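You operate a simulated robot arm through the tools that you are given. There is no shell and no other tool.

You are at the controls of a simulated robot arm. One attempt, no reset.

TASK
Seal the dome in the leak tank and pump it to 30 kPa.
Fine: test plug down in its port, clamp bar down, bar latch on, then the air lever; plug and latch stay put under air, and no water goes in.

The check looks at the end state, three seconds after you hand in, the way a careful person would. Anything else that was tipped, shoved, dropped, spilled or broken makes it a failure. Lids that push on must go on centred and level and be pressed home; caps that screw on are set level and turned clockwise until they are tight.

THE ROBOT
A 7-joint arm with a three-finger gripper, fixed in place. Base frame: the origin is at the foot of the arm, x ahead of it, y to its left, z up. Lengths are in cm, angles in rad, forces in N, time in s.
Its first joint turns from -2.897 to 2.897 rad. Payload 2.69 kg.
Tool frame: the origin (TCP) lies between the finger pads and is the grasp point; the fingertips stand 3 cm ahead of it; z points along the fingers, y is the line along which they close. Largest opening 12.8 cm; the body of the gripper starts 11.7 cm behind the TCP.
Orientation is told as [roll, pitch, yaw] about the base's x, y, z axes, in that order, counted from this pose: with the fingers straight down and closing along the base's y, the tool's x points along the base's -x, its y along +y and its z along -z.

THE INTERFACE
- The arm moves only by the tool step_arm. Its argument "commands" is a list of rows, each a list of 3 entries, a list of its own where there are three numbers: the opening, from 0 (shut) to 1 (fully open), then the shift along the tool's x, y, z in cm, then the turn, a rotation vector about the tool's x, y, z in rad. In form: [[hand, [x, y, z], [wx, wy, wz]], ...]. A call has 1 to 20 rows; each row is the pose to reach, as a shift and turn from the pose commanded when the call began, along the tool's axes at that moment. A row lasts 0.2 s, in which the tool goes at most 5 cm and 0.15 rad; a call with a longer step from one row to the next is refused whole, and so is a gripper value outside its range. Where a pose cannot be reached the arm comes as near as it can. A force on the tool above 90 N (or 10 N above the force at the start of the call, whichever is more), or a blocked arm, ends the call early, and 0.2 s more pass. The fingers move at their own pace and stop on an object; they squeeze with about 20 N. The grip force told is the motor's: it shows also when the fingers shut on nothing. Time passes only in rows, and 0.2 s behind the last, so rows that repeat a pose let the fingers close. The reply holds the time, the measured pose of the TCP, the force on the tool along the base axes, the opening and the grip force, in the units named above and with some noise, with the torque about the TCP (base axes, N m) and any sound that the robot's microphone picked up.
- Cameras (640 x 400 px; columns grow to the right, rows downward): "scene" is fixed at [5.1, 49.92, 160.55]; the picture's right is [-0.29, -0.96, 0.00], its down [-0.48, 0.15, -0.86] and it looks along [0.83, -0.25, -0.50] (base axes); focal length 262 px, centre (320, 200). "wrist" rides on the gripper at [5.8, 5.4, -13.1] in the tool frame; the picture's right is [-0.68, 0.74, 0.00], its down [-0.62, -0.57, -0.55] and it looks along [-0.40, -0.37, 0.84] (tool axes); focal length 234 px, centre (320, 200). There is no depth. A picture from a camera that has moved, and an enlarged one, comes with that camera's place and axes in the base frame and with its lens.
- grab_frame(camera): a new picture of that camera. It takes no simulated time.
- raise_lower(by): slides the trunk up (or, below 0, down) by that many cm; the arm rides with it, the base frame stays. It gives what a move gives, with no picture.
- inspect(camera, box): a new picture of the part [left, top, right, bottom] of that camera's present view, enlarged. It takes no simulated time.
- hand_in(): hands the job in; it is judged then, once.

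Nothing tells you positions but the pictures and the camera data. Unless the task says otherwise, let go and move clear before handing in.

The tools are called after ">>>" as a command line: name --argument value ..., lists and objects as JSON in quotes. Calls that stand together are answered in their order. step_arm: Moves the arm, as the interface text tells. Its arguments: {"type":"object","properties":{"commands":{"type":"array","items":{"type":"array"}}},"required":["commands"]} The other tools are called the same way: raise_lower (by) slides the trunk up or down; grab_frame (camera) takes a picture; inspect (camera, box) takes an enlarged picture of a part of a camera's view; hand_in () hands the job in.

At the start:

```text
time: 0.0
eef_pos: [49.01, 37.53, 150.14]
tcp_rot: [0.001, 0.0, 0.002]
force: [0.8, 0.0, 0.4]
moment: [0.02, -0.02, 0.01]
opening: 12.8
grasp_force: 0.1
trunk travel left (down, up): [-27.5, 7.5]
```

scene: 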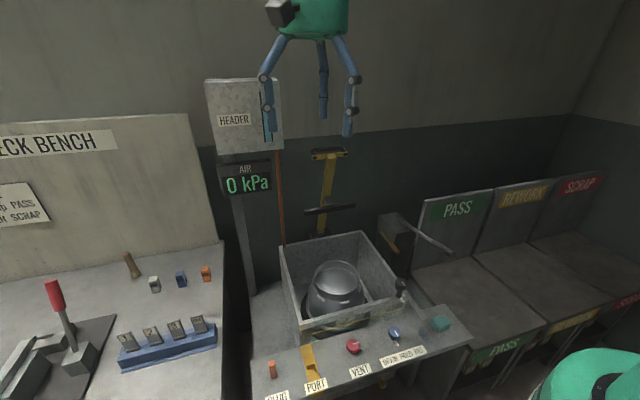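
wrist: 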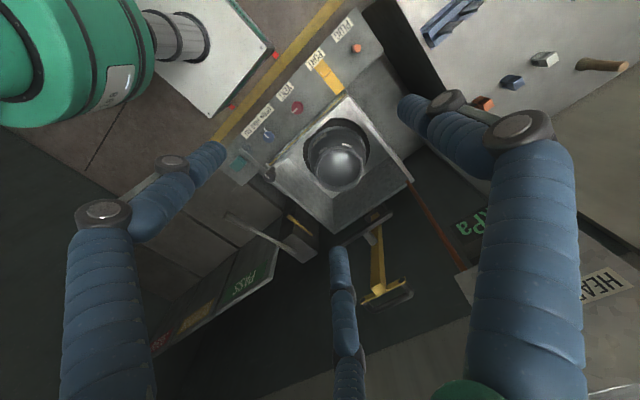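

I see a leak tank with a dome in it, a front panel with PLUG, PORT, VENT and a water valve labels, a yellow clamp bar behind, and a lever to the right. I'll look closer at each part before moving.

>>> inspect --camera "scene" --box '[240, 220, 480, 400]'

>>> inspect --camera "scene" --box '[200, 70, 460, 280]'

>>> inspect --camera "scene" --box '[0, 100, 240, 400]'

>>> inspect --camera "wrist" --box '[200, 0, 440, 300]'

```text
2.22 times, centred on (360, 310) of scene
camera zoom: at [5.1, 49.92, 160.55], right [-0.29, -0.96, 0.0], down [-0.48, 0.15, -0.86], along [0.83, -0.25, -0.5], focal length 582 px, centre (231, -44)
```

zoom: 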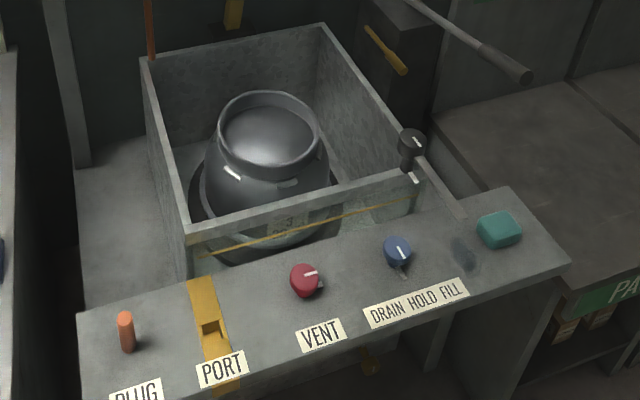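

```text
1.90 times, centred on (330, 175) of scene
camera zoom: at [5.1, 49.92, 160.55], right [-0.29, -0.96, 0.0], down [-0.48, 0.15, -0.86], along [0.83, -0.25, -0.5], focal length 499 px, centre (301, 248)
```

zoom: 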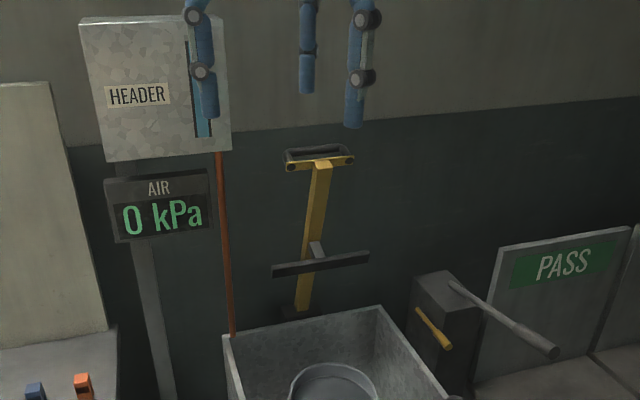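

```text
1.33 times, centred on (120, 250) of scene
camera zoom: at [5.1, 49.92, 160.55], right [-0.29, -0.96, 0.0], down [-0.48, 0.15, -0.86], along [0.83, -0.25, -0.5], focal length 349 px, centre (587, 133)
```

zoom: 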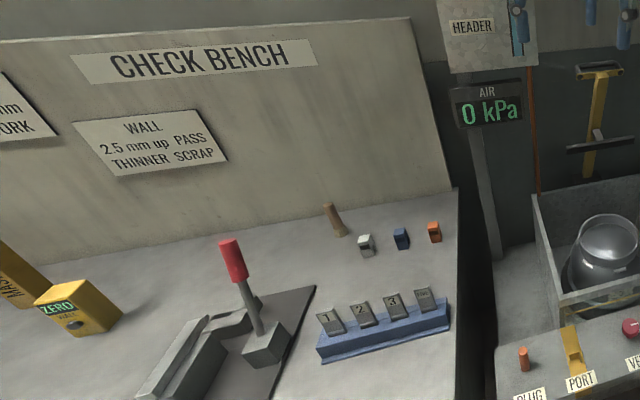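

```text
1.33 times, centred on (320, 150) of wrist
camera zoom: at [43.16, 42.8, 163.14], right [0.68, 0.74, 0.0], down [0.62, -0.57, 0.55], along [0.4, -0.37, -0.84], focal length 312 px, centre (320, 267)
```

zoom: 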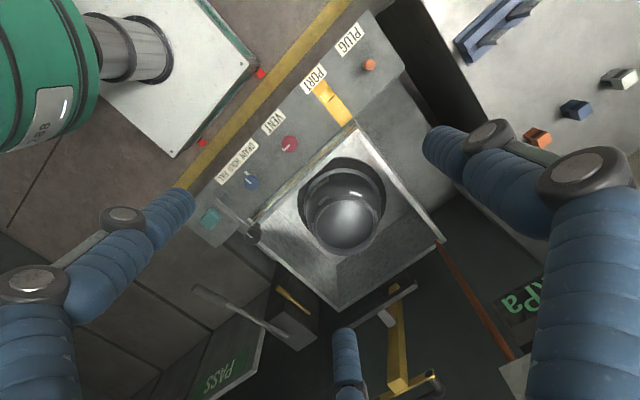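

>>> inspect --camera "scene" --box '[250, 320, 350, 400]'

>>> inspect --camera "scene" --box '[330, 280, 470, 400]'

>>> inspect --camera "scene" --box '[280, 225, 400, 345]'

>>> inspect --camera "scene" --box '[290, 130, 370, 240]'

>>> inspect --camera "scene" --box '[360, 200, 470, 310]'

>>> inspect --camera "wrist" --box '[280, 10, 380, 110]'

>>> inspect --camera "wrist" --box '[220, 80, 320, 200]'

>>> inspect --camera "wrist" --box '[200, 190, 440, 320]'

```text
5.00 times, centred on (300, 360) of scene
camera zoom: at [5.1, 49.92, 160.55], right [-0.29, -0.96, 0.0], down [-0.48, 0.15, -0.86], along [0.83, -0.25, -0.5], focal length 1310 px, centre (420, -600)
```

zoom: 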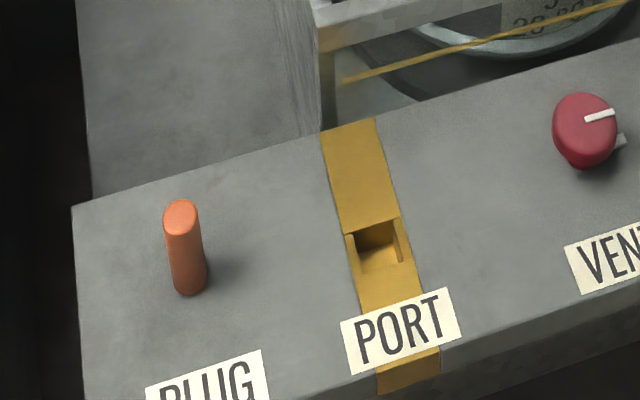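

```text
3.33 times, centred on (400, 340) of scene
camera zoom: at [5.1, 49.92, 160.55], right [-0.29, -0.96, 0.0], down [-0.48, 0.15, -0.86], along [0.83, -0.25, -0.5], focal length 874 px, centre (53, -267)
```

zoom: 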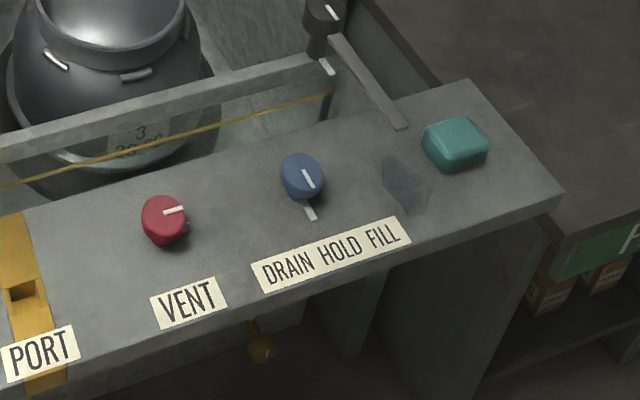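

```text
3.33 times, centred on (340, 285) of scene
camera zoom: at [5.1, 49.92, 160.55], right [-0.29, -0.96, 0.0], down [-0.48, 0.15, -0.86], along [0.83, -0.25, -0.5], focal length 874 px, centre (253, -83)
```

zoom: 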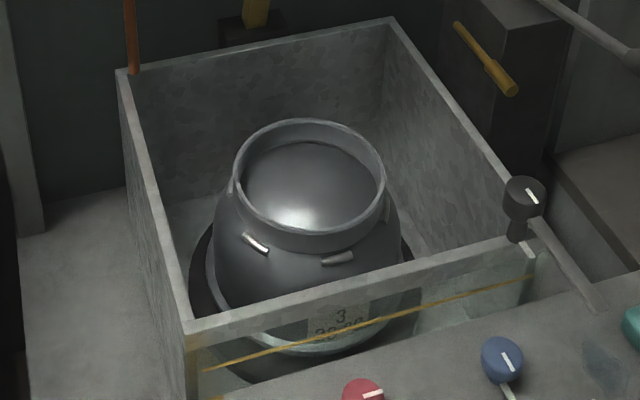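

```text
3.64 times, centred on (330, 185) of scene
camera zoom: at [5.1, 49.92, 160.55], right [-0.29, -0.96, 0.0], down [-0.48, 0.15, -0.86], along [0.83, -0.25, -0.5], focal length 953 px, centre (284, 254)
```

zoom: 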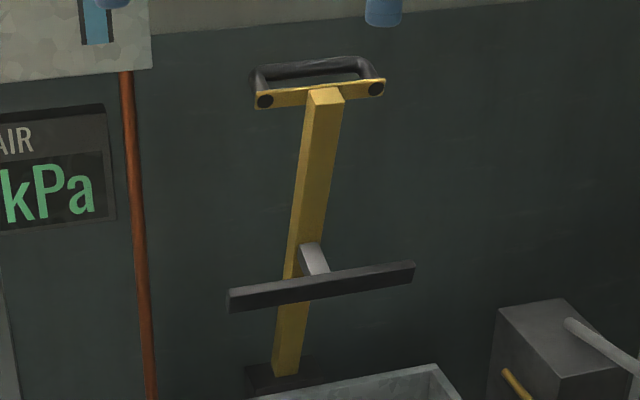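

```text
3.64 times, centred on (415, 255) of scene
camera zoom: at [5.1, 49.92, 160.55], right [-0.29, -0.96, 0.0], down [-0.48, 0.15, -0.86], along [0.83, -0.25, -0.5], focal length 953 px, centre (-26, 0)
```

zoom: 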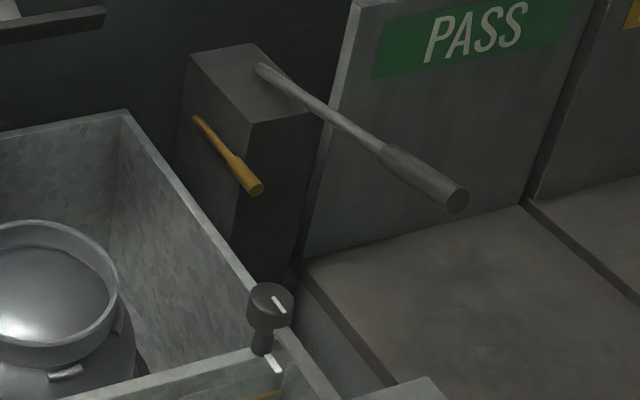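

```text
4.00 times, centred on (330, 60) of wrist
camera zoom: at [43.16, 42.8, 163.14], right [0.68, 0.74, 0.0], down [0.62, -0.57, 0.55], along [0.4, -0.37, -0.84], focal length 937 px, centre (280, 760)
```

zoom: 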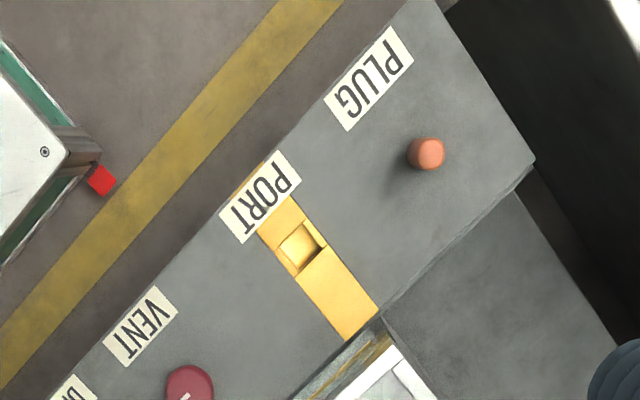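

```text
3.33 times, centred on (270, 140) of wrist
camera zoom: at [43.16, 42.8, 163.14], right [0.68, 0.74, 0.0], down [0.62, -0.57, 0.55], along [0.4, -0.37, -0.84], focal length 781 px, centre (487, 400)
```

zoom: 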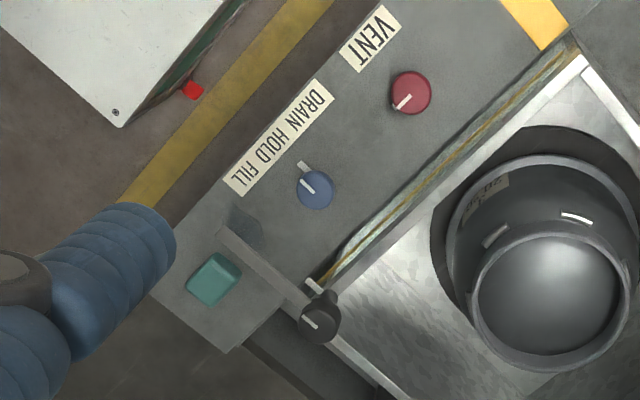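

```text
2.67 times, centred on (320, 255) of wrist
camera zoom: at [43.16, 42.8, 163.14], right [0.68, 0.74, 0.0], down [0.62, -0.57, 0.55], along [0.4, -0.37, -0.84], focal length 624 px, centre (320, 53)
```

zoom: 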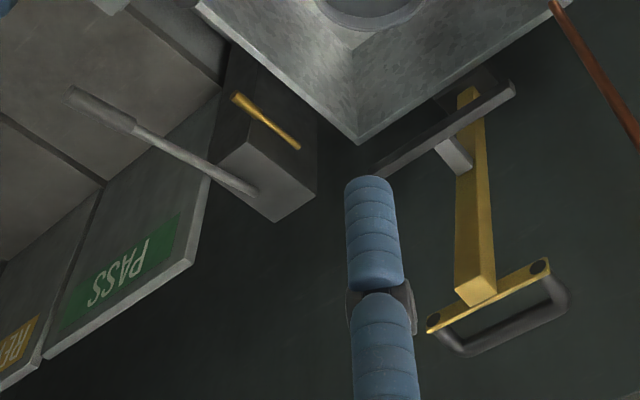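

The layout as I read it: the plug stands at about (51, 51, 76), the port is a square pocket near (49.5, 40, 74), and the tank rim is at z≈86.5. The clamp bar is hinged behind the tank and stands up to about (90, 20, 127). The latch knob is at (58, 5, 91), with an arm pointing toward me. A pump or air box sits on the right. I'll move in for closer views.

>>> step_arm --commands '[[1, [0, -4, 3], [0, 0, 0]], [1, [0, -8, 6], [0, 0, 0]], [1, [0, -12, 9], [0, 0, 0]], [1, [0, -16, 12], [0, 0, 0]], [1, [0, -20, 15], [0, 0, 0]], [1, [0, -24, 18], [0, 0, 0]], [1, [0, -27, 21], [0, 0, 0]]]'

>>> grab_frame --camera "wrist"

>>> grab_frame --camera "scene"

```text
time: 1.6
eef_pos: [48.6, 10.42, 129.19]
tcp_rot: [0.0, -0.002, 0.0]
force: [-0.4, -0.6, -0.1]
moment: [0.0, 0.0, -0.01]
opening: 12.79
grasp_force: 0.1
trunk travel left (down, up): [-27.5, 7.5]
```

```text
taken
camera wrist: at [42.72, 15.69, 142.2], right [0.68, 0.74, 0.0], down [0.62, -0.57, 0.55], along [0.41, -0.37, -0.84], focal length 234 px, centre (320, 200)
```

wrist: 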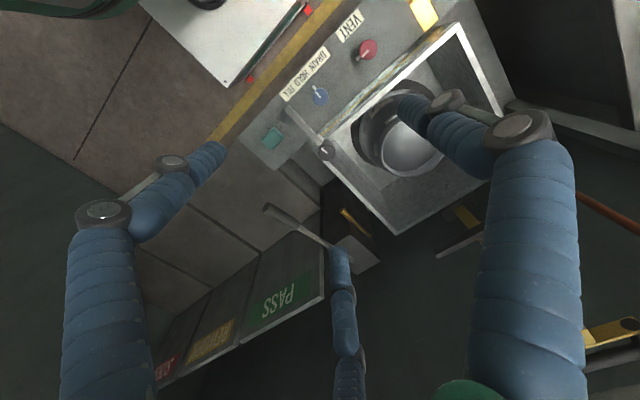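

```text
taken
```

scene: 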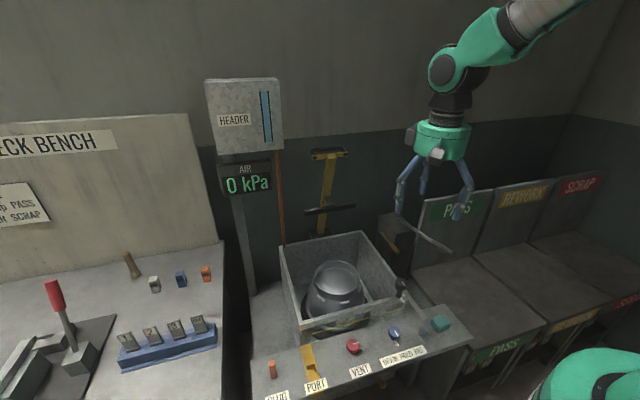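

>>> inspect --camera "scene" --box '[380, 80, 500, 240]'

>>> inspect --camera "wrist" --box '[230, 60, 410, 260]'

>>> inspect --camera "scene" --box '[200, 70, 290, 200]'

```text
2.50 times, centred on (440, 160) of scene
camera zoom: at [5.1, 49.92, 160.55], right [-0.29, -0.96, 0.0], down [-0.48, 0.15, -0.86], along [0.83, -0.25, -0.5], focal length 655 px, centre (20, 300)
```

zoom: 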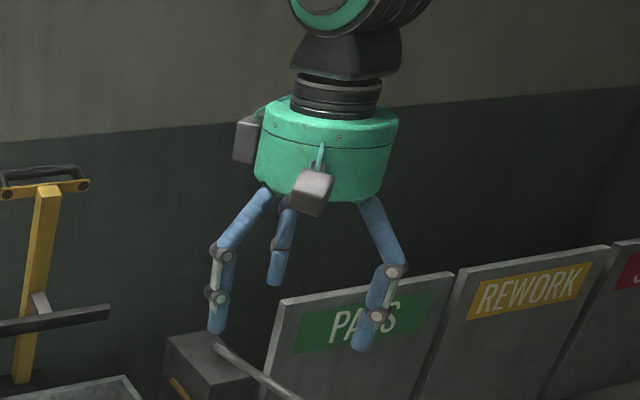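

```text
2.00 times, centred on (320, 160) of wrist
camera zoom: at [42.72, 15.69, 142.2], right [0.68, 0.74, 0.0], down [0.62, -0.57, 0.55], along [0.41, -0.37, -0.84], focal length 468 px, centre (320, 280)
```

zoom: 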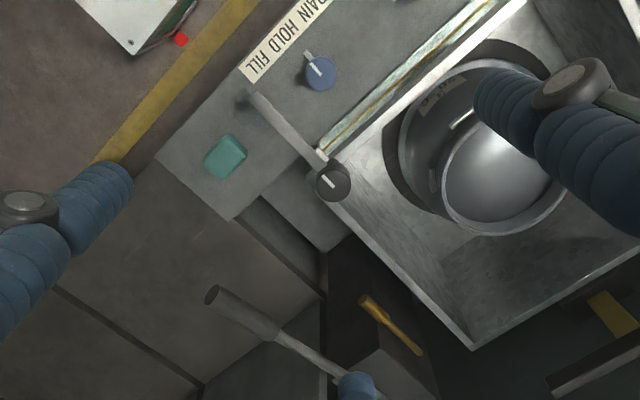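

```text
3.08 times, centred on (245, 135) of scene
camera zoom: at [5.1, 49.92, 160.55], right [-0.29, -0.96, 0.0], down [-0.48, 0.15, -0.86], along [0.83, -0.25, -0.5], focal length 806 px, centre (551, 400)
```

zoom: 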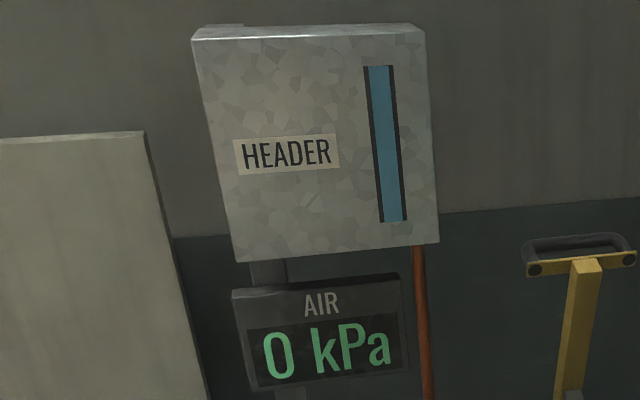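

>>> step_arm --commands '[[1, [1, 4, 2], [0, 0, 0]], [1, [2, 8, 4], [0, 0, 0]], [1, [3, 12, 6], [0, 0, 0]], [1, [4, 16, 8], [0, 0, 0]], [1, [5, 20, 10], [0, 0, 0]], [1, [6, 24, 12], [0, 0, 0]], [1, [7, 28, 14], [0, 0, 0]], [1, [8, 32, 16], [0, 0, 0]], [1, [9, 36, 18], [0, 0, 0]], [1, [10, 40, 20], [0, 0, 0]], [1, [10.6, 44, 22], [0, 0, 0]], [1, [10.6, 45, 24], [0, 0, 0]]]'

>>> grab_frame --camera "wrist"

>>> inspect --camera "wrist" --box '[220, 20, 420, 220]'

```text
time: 4.2
eef_pos: [38.31, 55.59, 105.2]
tcp_rot: [0.0, -0.001, 0.001]
force: [0.1, 0.8, -0.5]
moment: [-0.04, 0.0, -0.04]
opening: 12.78
grasp_force: 0.1
trunk travel left (down, up): [-27.5, 7.5]
```

```text
taken
camera wrist: at [32.39, 60.88, 118.25], right [0.68, 0.74, 0.0], down [0.62, -0.57, 0.55], along [0.4, -0.37, -0.84], focal length 234 px, centre (320, 200)
```

wrist: 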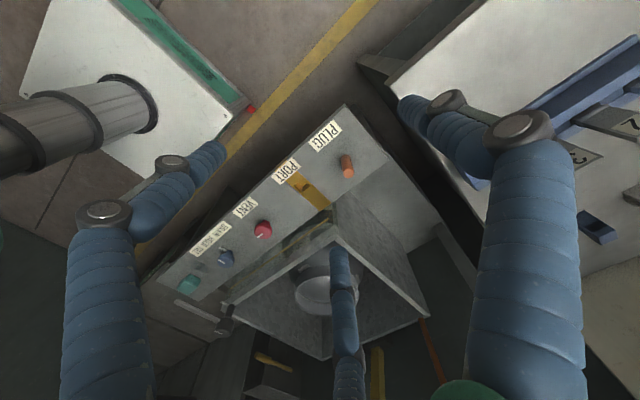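

```text
2.00 times, centred on (320, 120) of wrist
camera zoom: at [32.39, 60.88, 118.25], right [0.68, 0.74, 0.0], down [0.62, -0.57, 0.55], along [0.4, -0.37, -0.84], focal length 468 px, centre (320, 360)
```

zoom: 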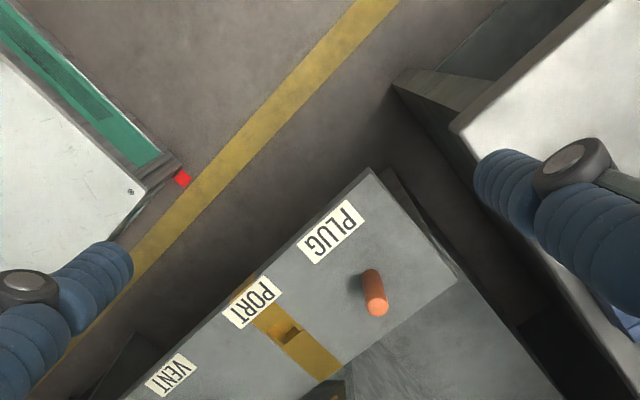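

>>> step_arm --commands '[[1, [-0.8, -1.8, 4], [0, 0, 0]], [1, [-1.6, -3.6, 8], [0, 0, 0]], [1, [-2.4, -5.4, 12], [0, 0, 0]], [1, [-3.2, -7.2, 16], [0, 0, 0]], [1, [-3.7, -8.6, 18.5], [0, 0, 0]]]'

>>> grab_frame --camera "wrist"

>>> inspect --camera "wrist" --box '[250, 80, 450, 240]'

>>> inspect --camera "wrist" --box '[110, 150, 310, 310]'

```text
time: 5.4
eef_pos: [41.99, 46.89, 86.91]
tcp_rot: [0.0, -0.002, 0.002]
force: [1.3, 0.0, 1.0]
moment: [-0.02, 0.04, 0.0]
opening: 12.8
grasp_force: 0.1
trunk travel left (down, up): [-27.5, 7.5]
```

```text
taken
camera wrist: at [36.11, 52.21, 99.87], right [0.68, 0.74, 0.0], down [0.62, -0.57, 0.55], along [0.4, -0.37, -0.84], focal length 234 px, centre (320, 200)
```

wrist: 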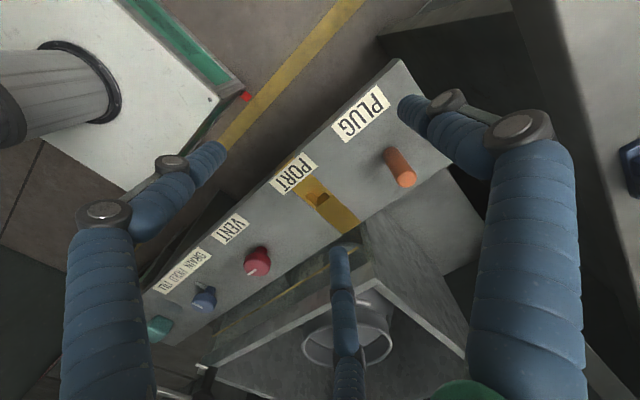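

```text
2.50 times, centred on (350, 160) of wrist
camera zoom: at [36.11, 52.21, 99.87], right [0.68, 0.74, 0.0], down [0.62, -0.57, 0.55], along [0.4, -0.37, -0.84], focal length 585 px, centre (245, 300)
```

zoom: 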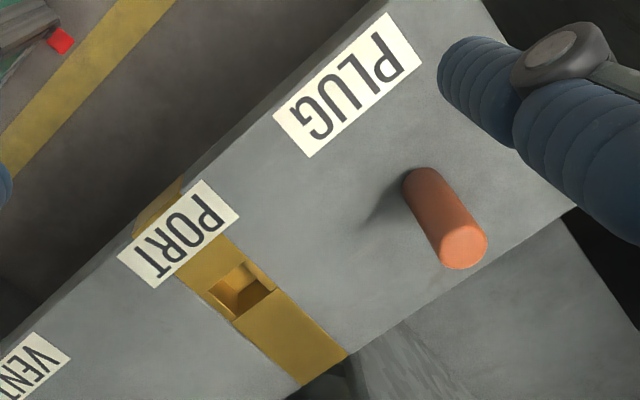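

```text
2.50 times, centred on (210, 230) of wrist
camera zoom: at [36.11, 52.21, 99.87], right [0.68, 0.74, 0.0], down [0.62, -0.57, 0.55], along [0.4, -0.37, -0.84], focal length 585 px, centre (595, 125)
```

zoom: 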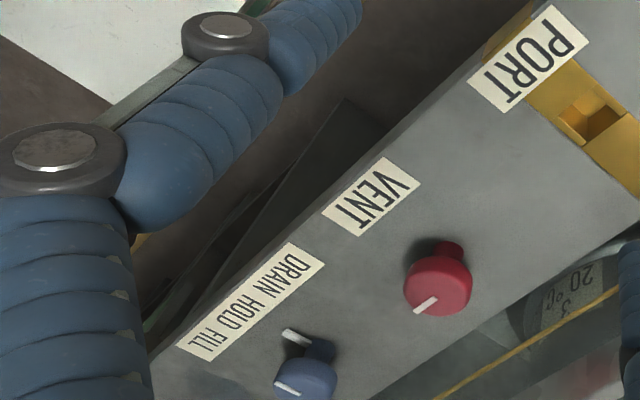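

>>> inspect --camera "wrist" --box '[290, 160, 370, 230]'

>>> inspect --camera "wrist" --box '[370, 130, 430, 200]'

>>> inspect --camera "wrist" --box '[180, 230, 290, 320]'

```text
5.71 times, centred on (330, 195) of wrist
camera zoom: at [36.11, 52.21, 99.87], right [0.68, 0.74, 0.0], down [0.62, -0.57, 0.55], along [0.4, -0.37, -0.84], focal length 1338 px, centre (263, 229)
```

zoom: 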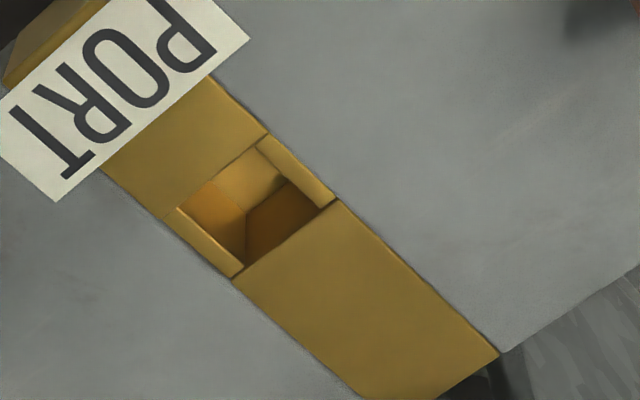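

```text
5.71 times, centred on (400, 165) of wrist
camera zoom: at [36.11, 52.21, 99.87], right [0.68, 0.74, 0.0], down [0.62, -0.57, 0.55], along [0.4, -0.37, -0.84], focal length 1338 px, centre (-137, 400)
```

zoom: 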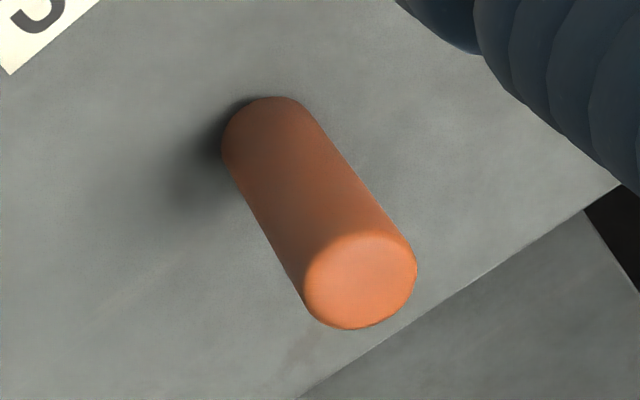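

```text
4.44 times, centred on (235, 275) of wrist
camera zoom: at [36.11, 52.21, 99.87], right [0.68, 0.74, 0.0], down [0.62, -0.57, 0.55], along [0.4, -0.37, -0.84], focal length 1041 px, centre (698, -133)
```

zoom: 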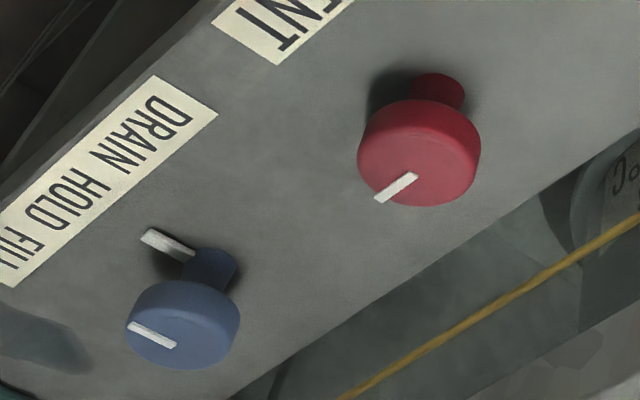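

>>> step_arm --commands '[[0.5, [-2.2, 1.1, 0.5], [0, 0, 0]], [0.5, [-4.4, 2.2, 1], [0, 0, 0]], [0.5, [-6.4, 3.2, 1.5], [0, 0, 0]], [0.5, [-8.5, 4.3, 2], [0, 0, 0]], [0.5, [-8.5, 4.3, 2.5], [0, 0, 0]]]'

>>> grab_frame --camera "wrist"

>>> inspect --camera "scene" --box '[230, 280, 350, 400]'

```text
time: 6.6
eef_pos: [50.72, 51.14, 83.88]
tcp_rot: [0.001, 0.001, 0.0]
force: [-0.1, -0.7, -0.6]
moment: [-0.04, 0.03, -0.01]
opening: 6.38
grasp_force: 0.1
trunk travel left (down, up): [-27.5, 7.5]
```

```text
taken
camera wrist: at [44.77, 56.46, 97.04], right [0.68, 0.74, 0.0], down [0.62, -0.57, 0.55], along [0.4, -0.37, -0.84], focal length 234 px, centre (320, 200)
```

wrist: 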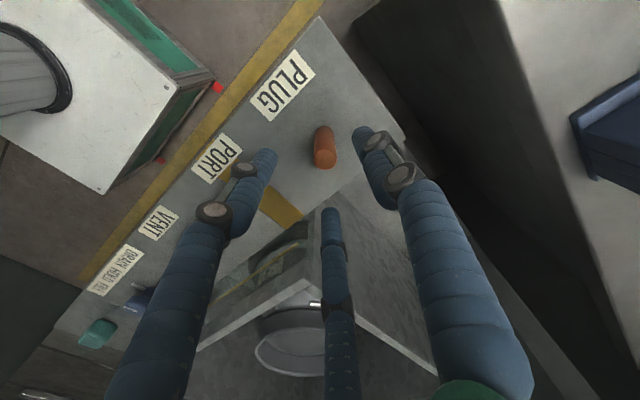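

```text
3.33 times, centred on (290, 340) of scene
camera zoom: at [5.1, 49.92, 160.55], right [-0.29, -0.96, 0.0], down [-0.48, 0.15, -0.86], along [0.83, -0.25, -0.5], focal length 874 px, centre (420, -267)
```

zoom: 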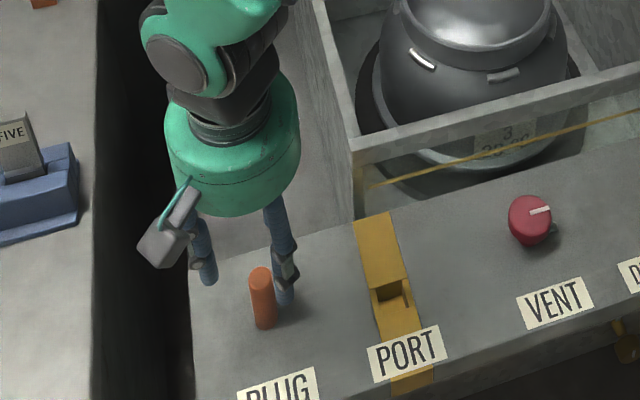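

>>> inspect --camera "wrist" --box '[280, 100, 380, 200]'

>>> inspect --camera "scene" --box '[255, 340, 305, 390]'

```text
4.00 times, centred on (330, 150) of wrist
camera zoom: at [44.77, 56.46, 97.04], right [0.68, 0.74, 0.0], down [0.62, -0.57, 0.55], along [0.4, -0.37, -0.84], focal length 937 px, centre (280, 400)
```

zoom: 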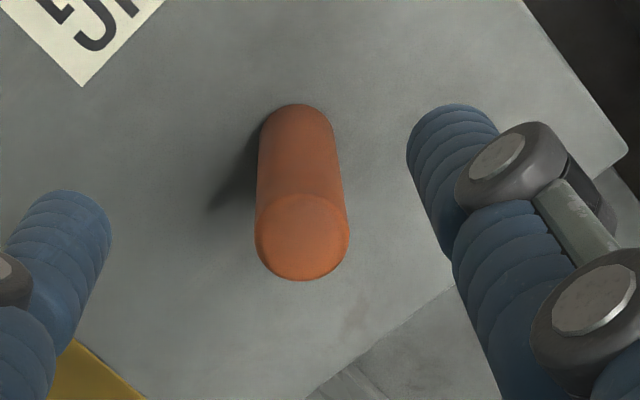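

```text
8.00 times, centred on (280, 365) of scene
camera zoom: at [5.1, 49.92, 160.55], right [-0.29, -0.96, 0.0], down [-0.48, 0.15, -0.86], along [0.83, -0.25, -0.5], focal length 2096 px, centre (640, -1120)
```

zoom: 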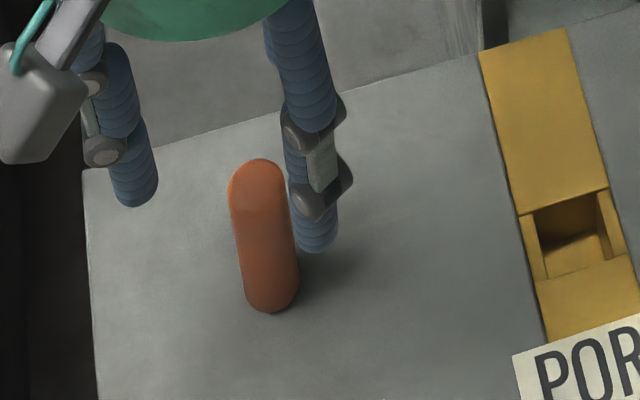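

The plug's axis is at about (51.2, 51.1). Its top is at z≈77.3 and the panel top at z≈70. I'll go down around it and close gently.

>>> step_arm --commands '[[0.5, [-0.5, 0, 2], [0, 0, 0]], [0.5, [-0.5, 0, 4.5], [0, 0, 0]], [0.5, [-0.5, 0, 6.5], [0, 0, 0]], [0.5, [-0.5, 0, 7.9], [0, 0, 0]], [0.5, [-0.5, 0, 7.9], [0, 0, 0]]]'

>>> grab_frame --camera "wrist"

>>> inspect --camera "scene" --box '[230, 310, 330, 400]'

```text
time: 7.8
eef_pos: [51.1, 51.05, 76.12]
tcp_rot: [-0.001, 0.001, 0.0]
force: [0.4, 0.6, -0.3]
moment: [-0.01, 0.02, 0.01]
opening: 6.41
grasp_force: 0.1
trunk travel left (down, up): [-27.5, 7.5]
```

```text
taken
camera wrist: at [45.22, 56.4, 89.21], right [0.68, 0.74, 0.0], down [0.62, -0.56, 0.55], along [0.4, -0.37, -0.84], focal length 234 px, centre (320, 200)
```

wrist: 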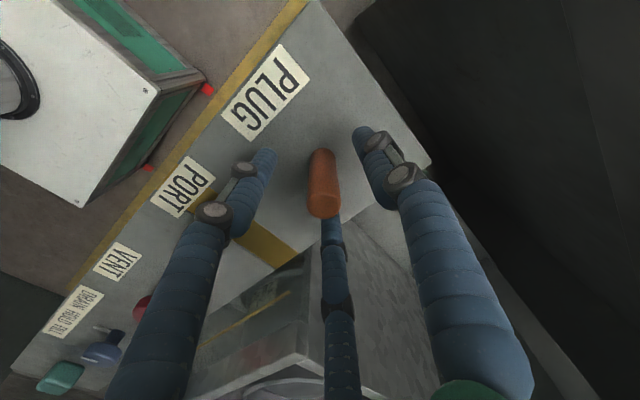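

```text
4.44 times, centred on (280, 355) of scene
camera zoom: at [5.1, 49.92, 160.55], right [-0.29, -0.96, 0.0], down [-0.48, 0.15, -0.86], along [0.83, -0.25, -0.5], focal length 1165 px, centre (498, -489)
```

zoom: 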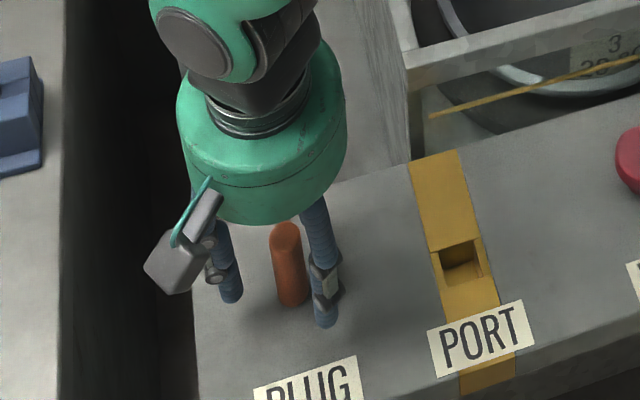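

>>> inspect --camera "wrist" --box '[260, 110, 400, 240]'

```text
3.08 times, centred on (330, 175) of wrist
camera zoom: at [45.22, 56.4, 89.21], right [0.68, 0.74, 0.0], down [0.62, -0.56, 0.55], along [0.4, -0.37, -0.84], focal length 720 px, centre (289, 277)
```

zoom: 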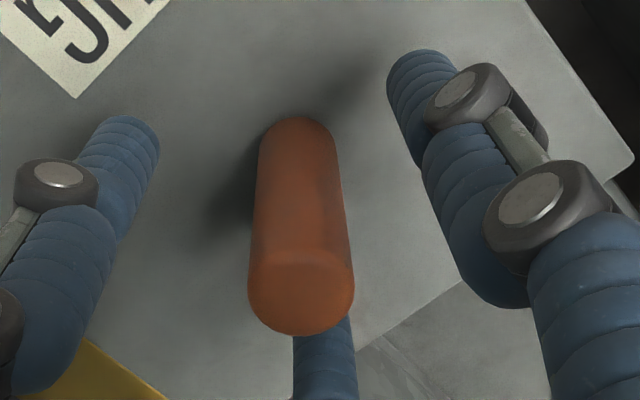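

>>> step_arm --commands '[[0.5, [-0.2, 0.08, 0], [0, 0, 0]], [0.3, [-0.2, 0.08, 0], [0, 0, 0]], [0.15, [-0.2, 0.08, 0], [0, 0, 0]], [0.0, [-0.2, 0.08, 0], [0, 0, 0]], [0.0, [-0.2, 0.08, 0], [0, 0, 0]], [0.0, [-0.2, 0.08, 0], [0, 0, 0]]]'

>>> inspect --camera "wrist" --box '[260, 110, 400, 240]'

```text
time: 9.2
eef_pos: [51.4, 51.09, 76.26]
tcp_rot: [0.002, 0.0, -0.001]
force: [-1.1, 0.6, -0.8]
moment: [-0.02, 0.01, 0.02]
opening: 2.06
grasp_force: 21.0
trunk travel left (down, up): [-27.5, 7.5]
```

```text
3.08 times, centred on (330, 175) of wrist
camera zoom: at [45.45, 56.44, 89.25], right [0.68, 0.74, 0.0], down [0.62, -0.56, 0.55], along [0.4, -0.37, -0.84], focal length 720 px, centre (289, 277)
```

zoom: 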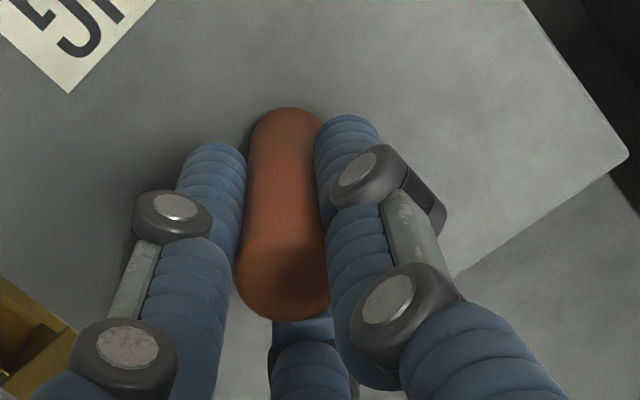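

The plug is gripped with the fingers 2.06 cm apart. I'll lift it straight up and carry it over the port.

>>> step_arm --commands '[[0, [0, 0, -1.5], [0, 0, 0]], [0, [0, 0, -4], [0, 0, 0]], [0, [0, 0, -6.5], [0, 0, 0]], [0, [0, 0, -6.5], [0, 0, 0]]]'

>>> grab_frame --camera "wrist"

>>> inspect --camera "scene" --box '[230, 300, 350, 400]'

```text
time: 10.2
eef_pos: [51.55, 51.2, 82.9]
tcp_rot: [0.001, 0.001, 0.001]
force: [-0.5, 0.8, -0.3]
moment: [0.01, 0.02, 0.02]
opening: 2.07
grasp_force: 20.2
trunk travel left (down, up): [-27.5, 7.5]
```

```text
taken
camera wrist: at [45.52, 56.59, 95.94], right [0.68, 0.74, 0.0], down [0.62, -0.57, 0.55], along [0.4, -0.37, -0.84], focal length 234 px, centre (320, 200)
```

wrist: 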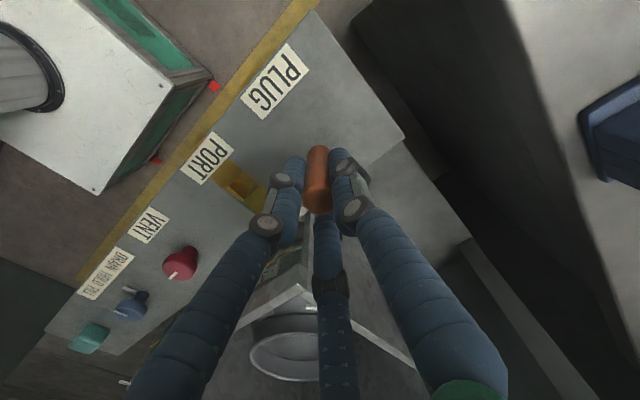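

```text
4.00 times, centred on (290, 350) of scene
camera zoom: at [5.1, 49.92, 160.55], right [-0.29, -0.96, 0.0], down [-0.48, 0.15, -0.86], along [0.83, -0.25, -0.5], focal length 1048 px, centre (440, -400)
```

zoom: 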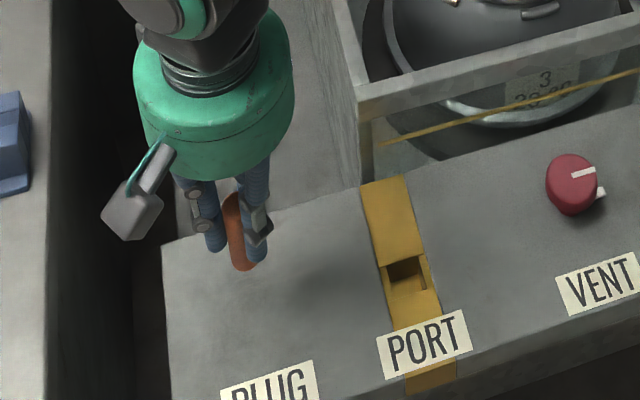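

>>> step_arm --commands '[[0, [0.5, -3, 0], [0, 0, 0]], [0, [1.0, -6, 0], [0, 0, 0]], [0, [1.5, -9, 0], [0, 0, 0]], [0, [2.0, -11.8, 0], [0, 0, 0]], [0, [2.0, -11.8, 0], [0, 0, 0]]]'

>>> grab_frame --camera "wrist"

>>> inspect --camera "wrist" --box '[260, 100, 400, 220]'

>>> inspect --camera "scene" --box '[260, 300, 360, 400]'

```text
time: 11.4
eef_pos: [49.38, 39.67, 82.84]
tcp_rot: [0.0, -0.002, 0.001]
force: [0.0, -0.2, -0.4]
moment: [0.06, -0.02, -0.02]
opening: 2.08
grasp_force: 19.5
trunk travel left (down, up): [-27.5, 7.5]
```

```text
taken
camera wrist: at [43.46, 45.03, 95.88], right [0.68, 0.74, 0.0], down [0.62, -0.57, 0.55], along [0.4, -0.37, -0.84], focal length 234 px, centre (320, 200)
```

wrist: 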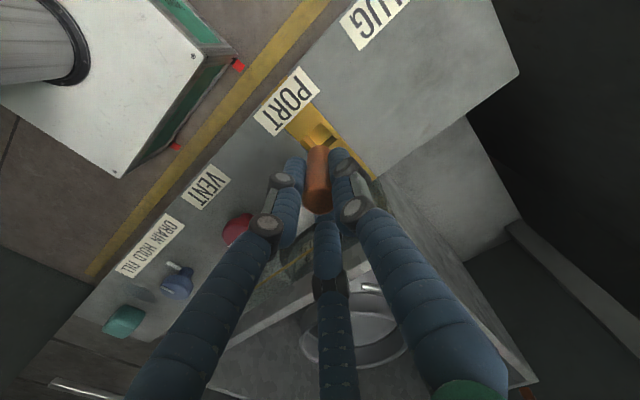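

```text
3.33 times, centred on (330, 160) of wrist
camera zoom: at [43.46, 45.03, 95.88], right [0.68, 0.74, 0.0], down [0.62, -0.57, 0.55], along [0.4, -0.37, -0.84], focal length 781 px, centre (287, 333)
```

zoom: 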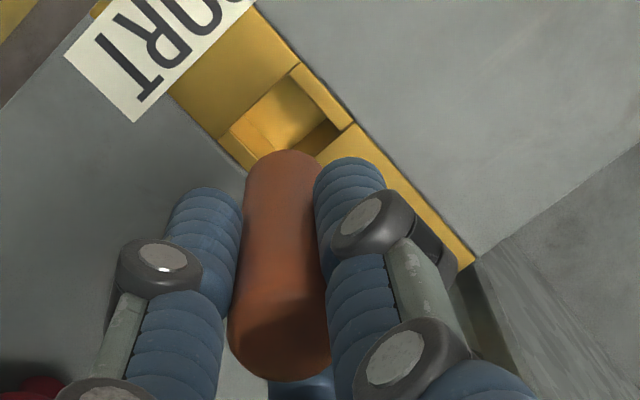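

```text
4.00 times, centred on (310, 350) of scene
camera zoom: at [5.1, 49.92, 160.55], right [-0.29, -0.96, 0.0], down [-0.48, 0.15, -0.86], along [0.83, -0.25, -0.5], focal length 1048 px, centre (360, -400)
```

zoom: 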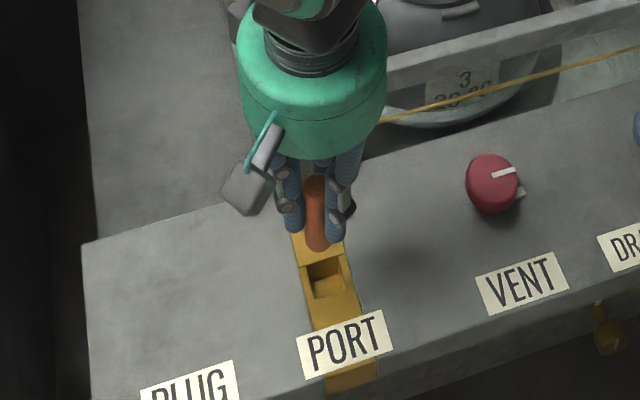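

>>> step_arm --commands '[[0, [-0.35, -0.35, 1], [0, 0, 0]], [0, [-0.35, -0.35, 3], [0, 0, 0]], [0, [-0.35, -0.35, 5], [0, 0, 0]], [0, [-0.35, -0.35, 5], [0, 0, 0]]]'

>>> inspect --camera "wrist" --box '[260, 100, 400, 220]'

>>> inspect --camera "scene" --box '[280, 330, 350, 400]'

```text
time: 12.4
eef_pos: [49.72, 39.16, 77.74]
tcp_rot: [-0.001, 0.0, 0.0]
force: [0.6, -0.8, -1.7]
moment: [-0.03, -0.01, -0.02]
opening: 2.08
grasp_force: 20.0
trunk travel left (down, up): [-27.5, 7.5]
```

```text
3.33 times, centred on (330, 160) of wrist
camera zoom: at [43.78, 44.51, 90.79], right [0.68, 0.74, 0.0], down [0.62, -0.56, 0.55], along [0.4, -0.37, -0.84], focal length 781 px, centre (287, 333)
```

zoom: 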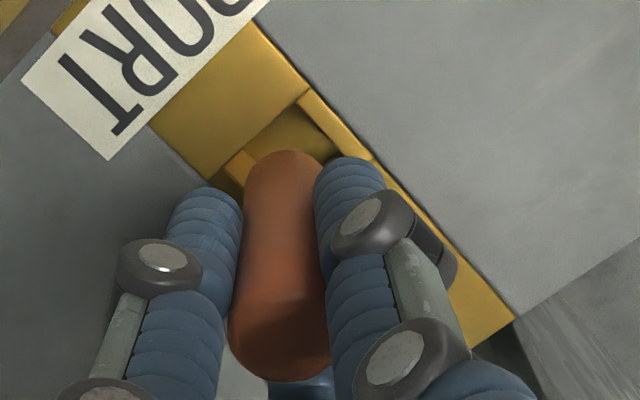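

```text
5.71 times, centred on (315, 365) of scene
camera zoom: at [5.1, 49.92, 160.55], right [-0.29, -0.96, 0.0], down [-0.48, 0.15, -0.86], along [0.83, -0.25, -0.5], focal length 1497 px, centre (349, -743)
```

zoom: 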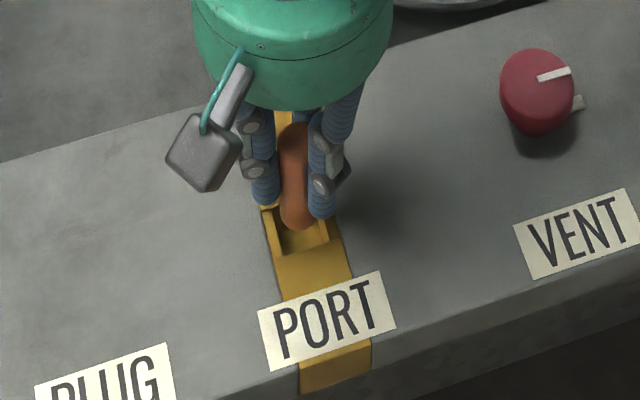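

>>> inspect --camera "wrist" --box '[300, 115, 360, 165]'

>>> inspect --camera "scene" --box '[300, 350, 330, 380]'

```text
8.00 times, centred on (330, 140) of wrist
camera zoom: at [43.78, 44.51, 90.79], right [0.68, 0.74, 0.0], down [0.62, -0.56, 0.55], along [0.4, -0.37, -0.84], focal length 1873 px, centre (240, 680)
```

zoom: 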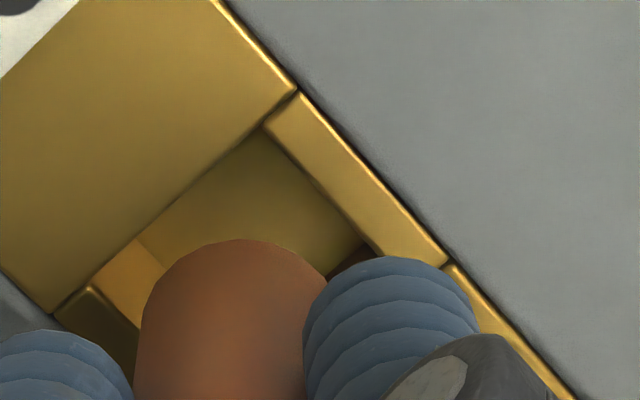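

```text
13.33 times, centred on (315, 365) of scene
camera zoom: at [5.1, 49.92, 160.55], right [-0.29, -0.96, 0.0], down [-0.48, 0.15, -0.86], along [0.83, -0.25, -0.5], focal length 3494 px, centre (387, -2000)
```

zoom: 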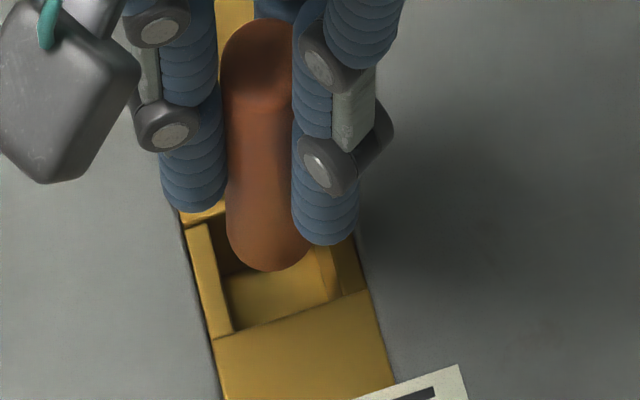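

The square port hole is about 2.6 cm across and centred at (49.74, 39.24). The plug sits over it to within about 1 mm, so I'll lower it slowly.

>>> step_arm --commands '[[0, [-0.08, 0.06, 0.5], [0, 0, 0]], [0, [-0.08, 0.06, 1.0], [0, 0, 0]], [0, [-0.08, 0.06, 1.5], [0, 0, 0]], [0, [-0.08, 0.06, 2.0], [0, 0, 0]], [0, [-0.08, 0.06, 2.3], [0, 0, 0]], [0, [-0.08, 0.06, 2.3], [0, 0, 0]]]'

>>> inspect --camera "wrist" --box '[280, 110, 380, 200]'

>>> inspect --camera "scene" --box '[290, 340, 340, 390]'

```text
time: 13.8
eef_pos: [49.69, 39.22, 75.4]
tcp_rot: [0.0, 0.001, 0.001]
force: [-0.4, 0.1, -0.4]
moment: [0.05, 0.02, 0.0]
opening: 2.07
grasp_force: 20.2
trunk travel left (down, up): [-27.5, 7.5]
```

```text
4.44 times, centred on (330, 155) of wrist
camera zoom: at [43.86, 44.47, 88.46], right [0.68, 0.74, 0.0], down [0.62, -0.57, 0.55], along [0.4, -0.37, -0.84], focal length 1041 px, centre (276, 400)
```

zoom: 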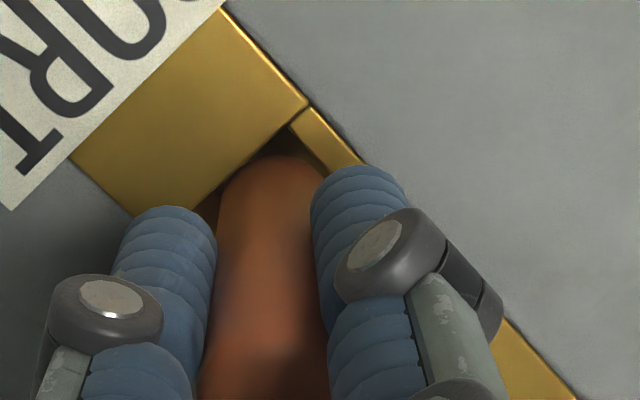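

```text
8.00 times, centred on (315, 365) of scene
camera zoom: at [5.1, 49.92, 160.55], right [-0.29, -0.96, 0.0], down [-0.48, 0.15, -0.86], along [0.83, -0.25, -0.5], focal length 2096 px, centre (360, -1120)
```

zoom: 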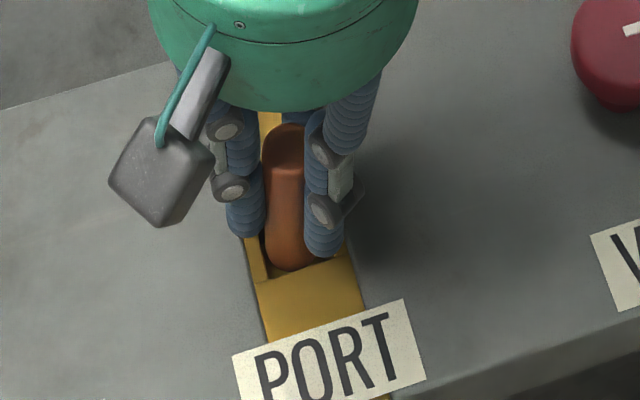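

>>> step_arm --commands '[[0, [0, 0, 0.4], [0, 0, 0]], [0, [0, 0, 0.8], [0, 0, 0]], [0, [0, 0, 1.2], [0, 0, 0]], [0, [0, 0, 1.6], [0, 0, 0]], [0, [0, 0, 1.6], [0, 0, 0]]]'

>>> inspect --camera "wrist" --box '[280, 110, 380, 200]'

>>> inspect --camera "scene" --box '[290, 340, 340, 390]'

```text
time: 15.0
eef_pos: [49.88, 39.17, 73.83]
tcp_rot: [0.0, -0.002, 0.0]
force: [-1.0, 0.2, -0.5]
moment: [-0.01, -0.01, 0.01]
opening: 2.09
grasp_force: 20.1
trunk travel left (down, up): [-27.5, 7.5]
```

```text
4.44 times, centred on (330, 155) of wrist
camera zoom: at [43.97, 44.51, 86.91], right [0.68, 0.74, 0.0], down [0.62, -0.57, 0.55], along [0.4, -0.37, -0.84], focal length 1041 px, centre (276, 400)
```

zoom: 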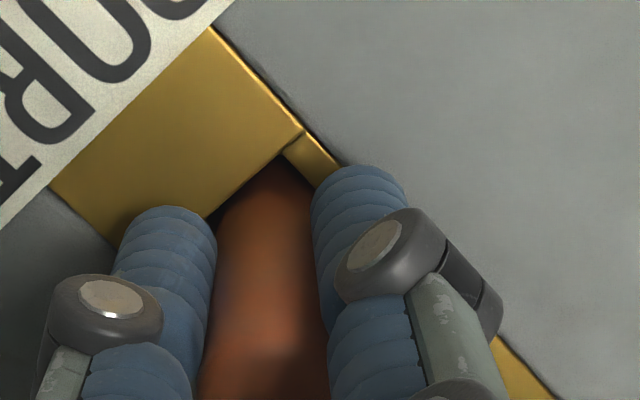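

```text
8.00 times, centred on (315, 365) of scene
camera zoom: at [5.1, 49.92, 160.55], right [-0.29, -0.96, 0.0], down [-0.48, 0.15, -0.86], along [0.83, -0.25, -0.5], focal length 2096 px, centre (360, -1120)
```

zoom: 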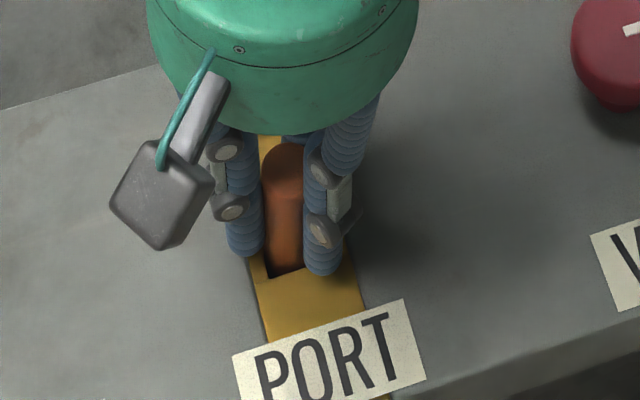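

>>> step_arm --commands '[[0, [0, 0, 0.2], [0, 0, 0]], [0, [0, 0, 0.45], [0, 0, 0]], [0, [0, 0, 0.45], [0, 0, 0]]]'

```text
time: 15.8
eef_pos: [49.72, 39.07, 73.35]
tcp_rot: [0.0, -0.002, 0.001]
force: [0.2, 0.0, 0.1]
moment: [-0.01, 0.02, 0.02]
opening: 2.06
grasp_force: 19.9
trunk travel left (down, up): [-27.5, 7.5]
```

>>> step_arm --commands '[[0.2, [0, 0, 0], [0, 0, 0]], [0.22, [0, 0, 0], [0, 0, 0]], [0.25, [0, 0, 0], [0, 0, 0]]]'

>>> inspect --camera "wrist" --box '[280, 110, 380, 240]'

>>> inspect --camera "scene" --box '[290, 340, 340, 390]'

```text
time: 16.6
eef_pos: [49.77, 39.19, 73.31]
tcp_rot: [0.0, 0.001, 0.0]
force: [-0.8, 0.7, -0.2]
moment: [0.02, -0.01, 0.02]
opening: 3.2
grasp_force: 0.1
trunk travel left (down, up): [-27.5, 7.5]
```

```text
3.08 times, centred on (330, 175) of wrist
camera zoom: at [43.89, 44.49, 86.43], right [0.68, 0.74, 0.0], down [0.62, -0.57, 0.55], along [0.4, -0.37, -0.84], focal length 720 px, centre (289, 277)
```

zoom: 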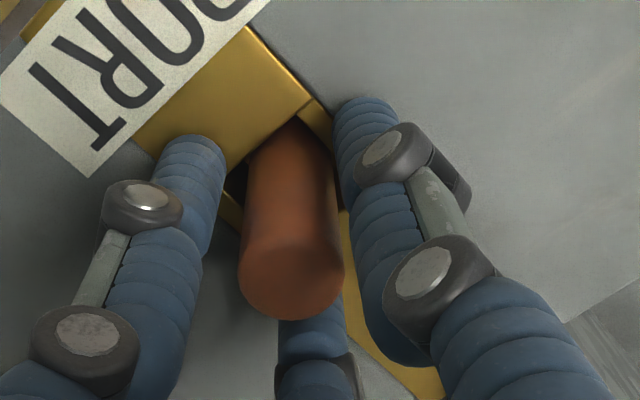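

```text
8.00 times, centred on (315, 365) of scene
camera zoom: at [5.1, 49.92, 160.55], right [-0.29, -0.96, 0.0], down [-0.48, 0.15, -0.86], along [0.83, -0.25, -0.5], focal length 2096 px, centre (360, -1120)
```

zoom: 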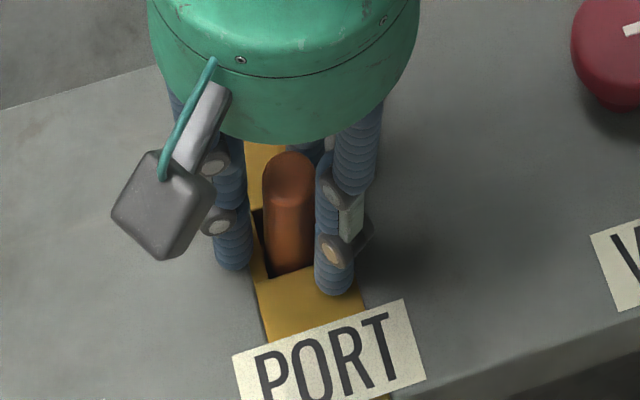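

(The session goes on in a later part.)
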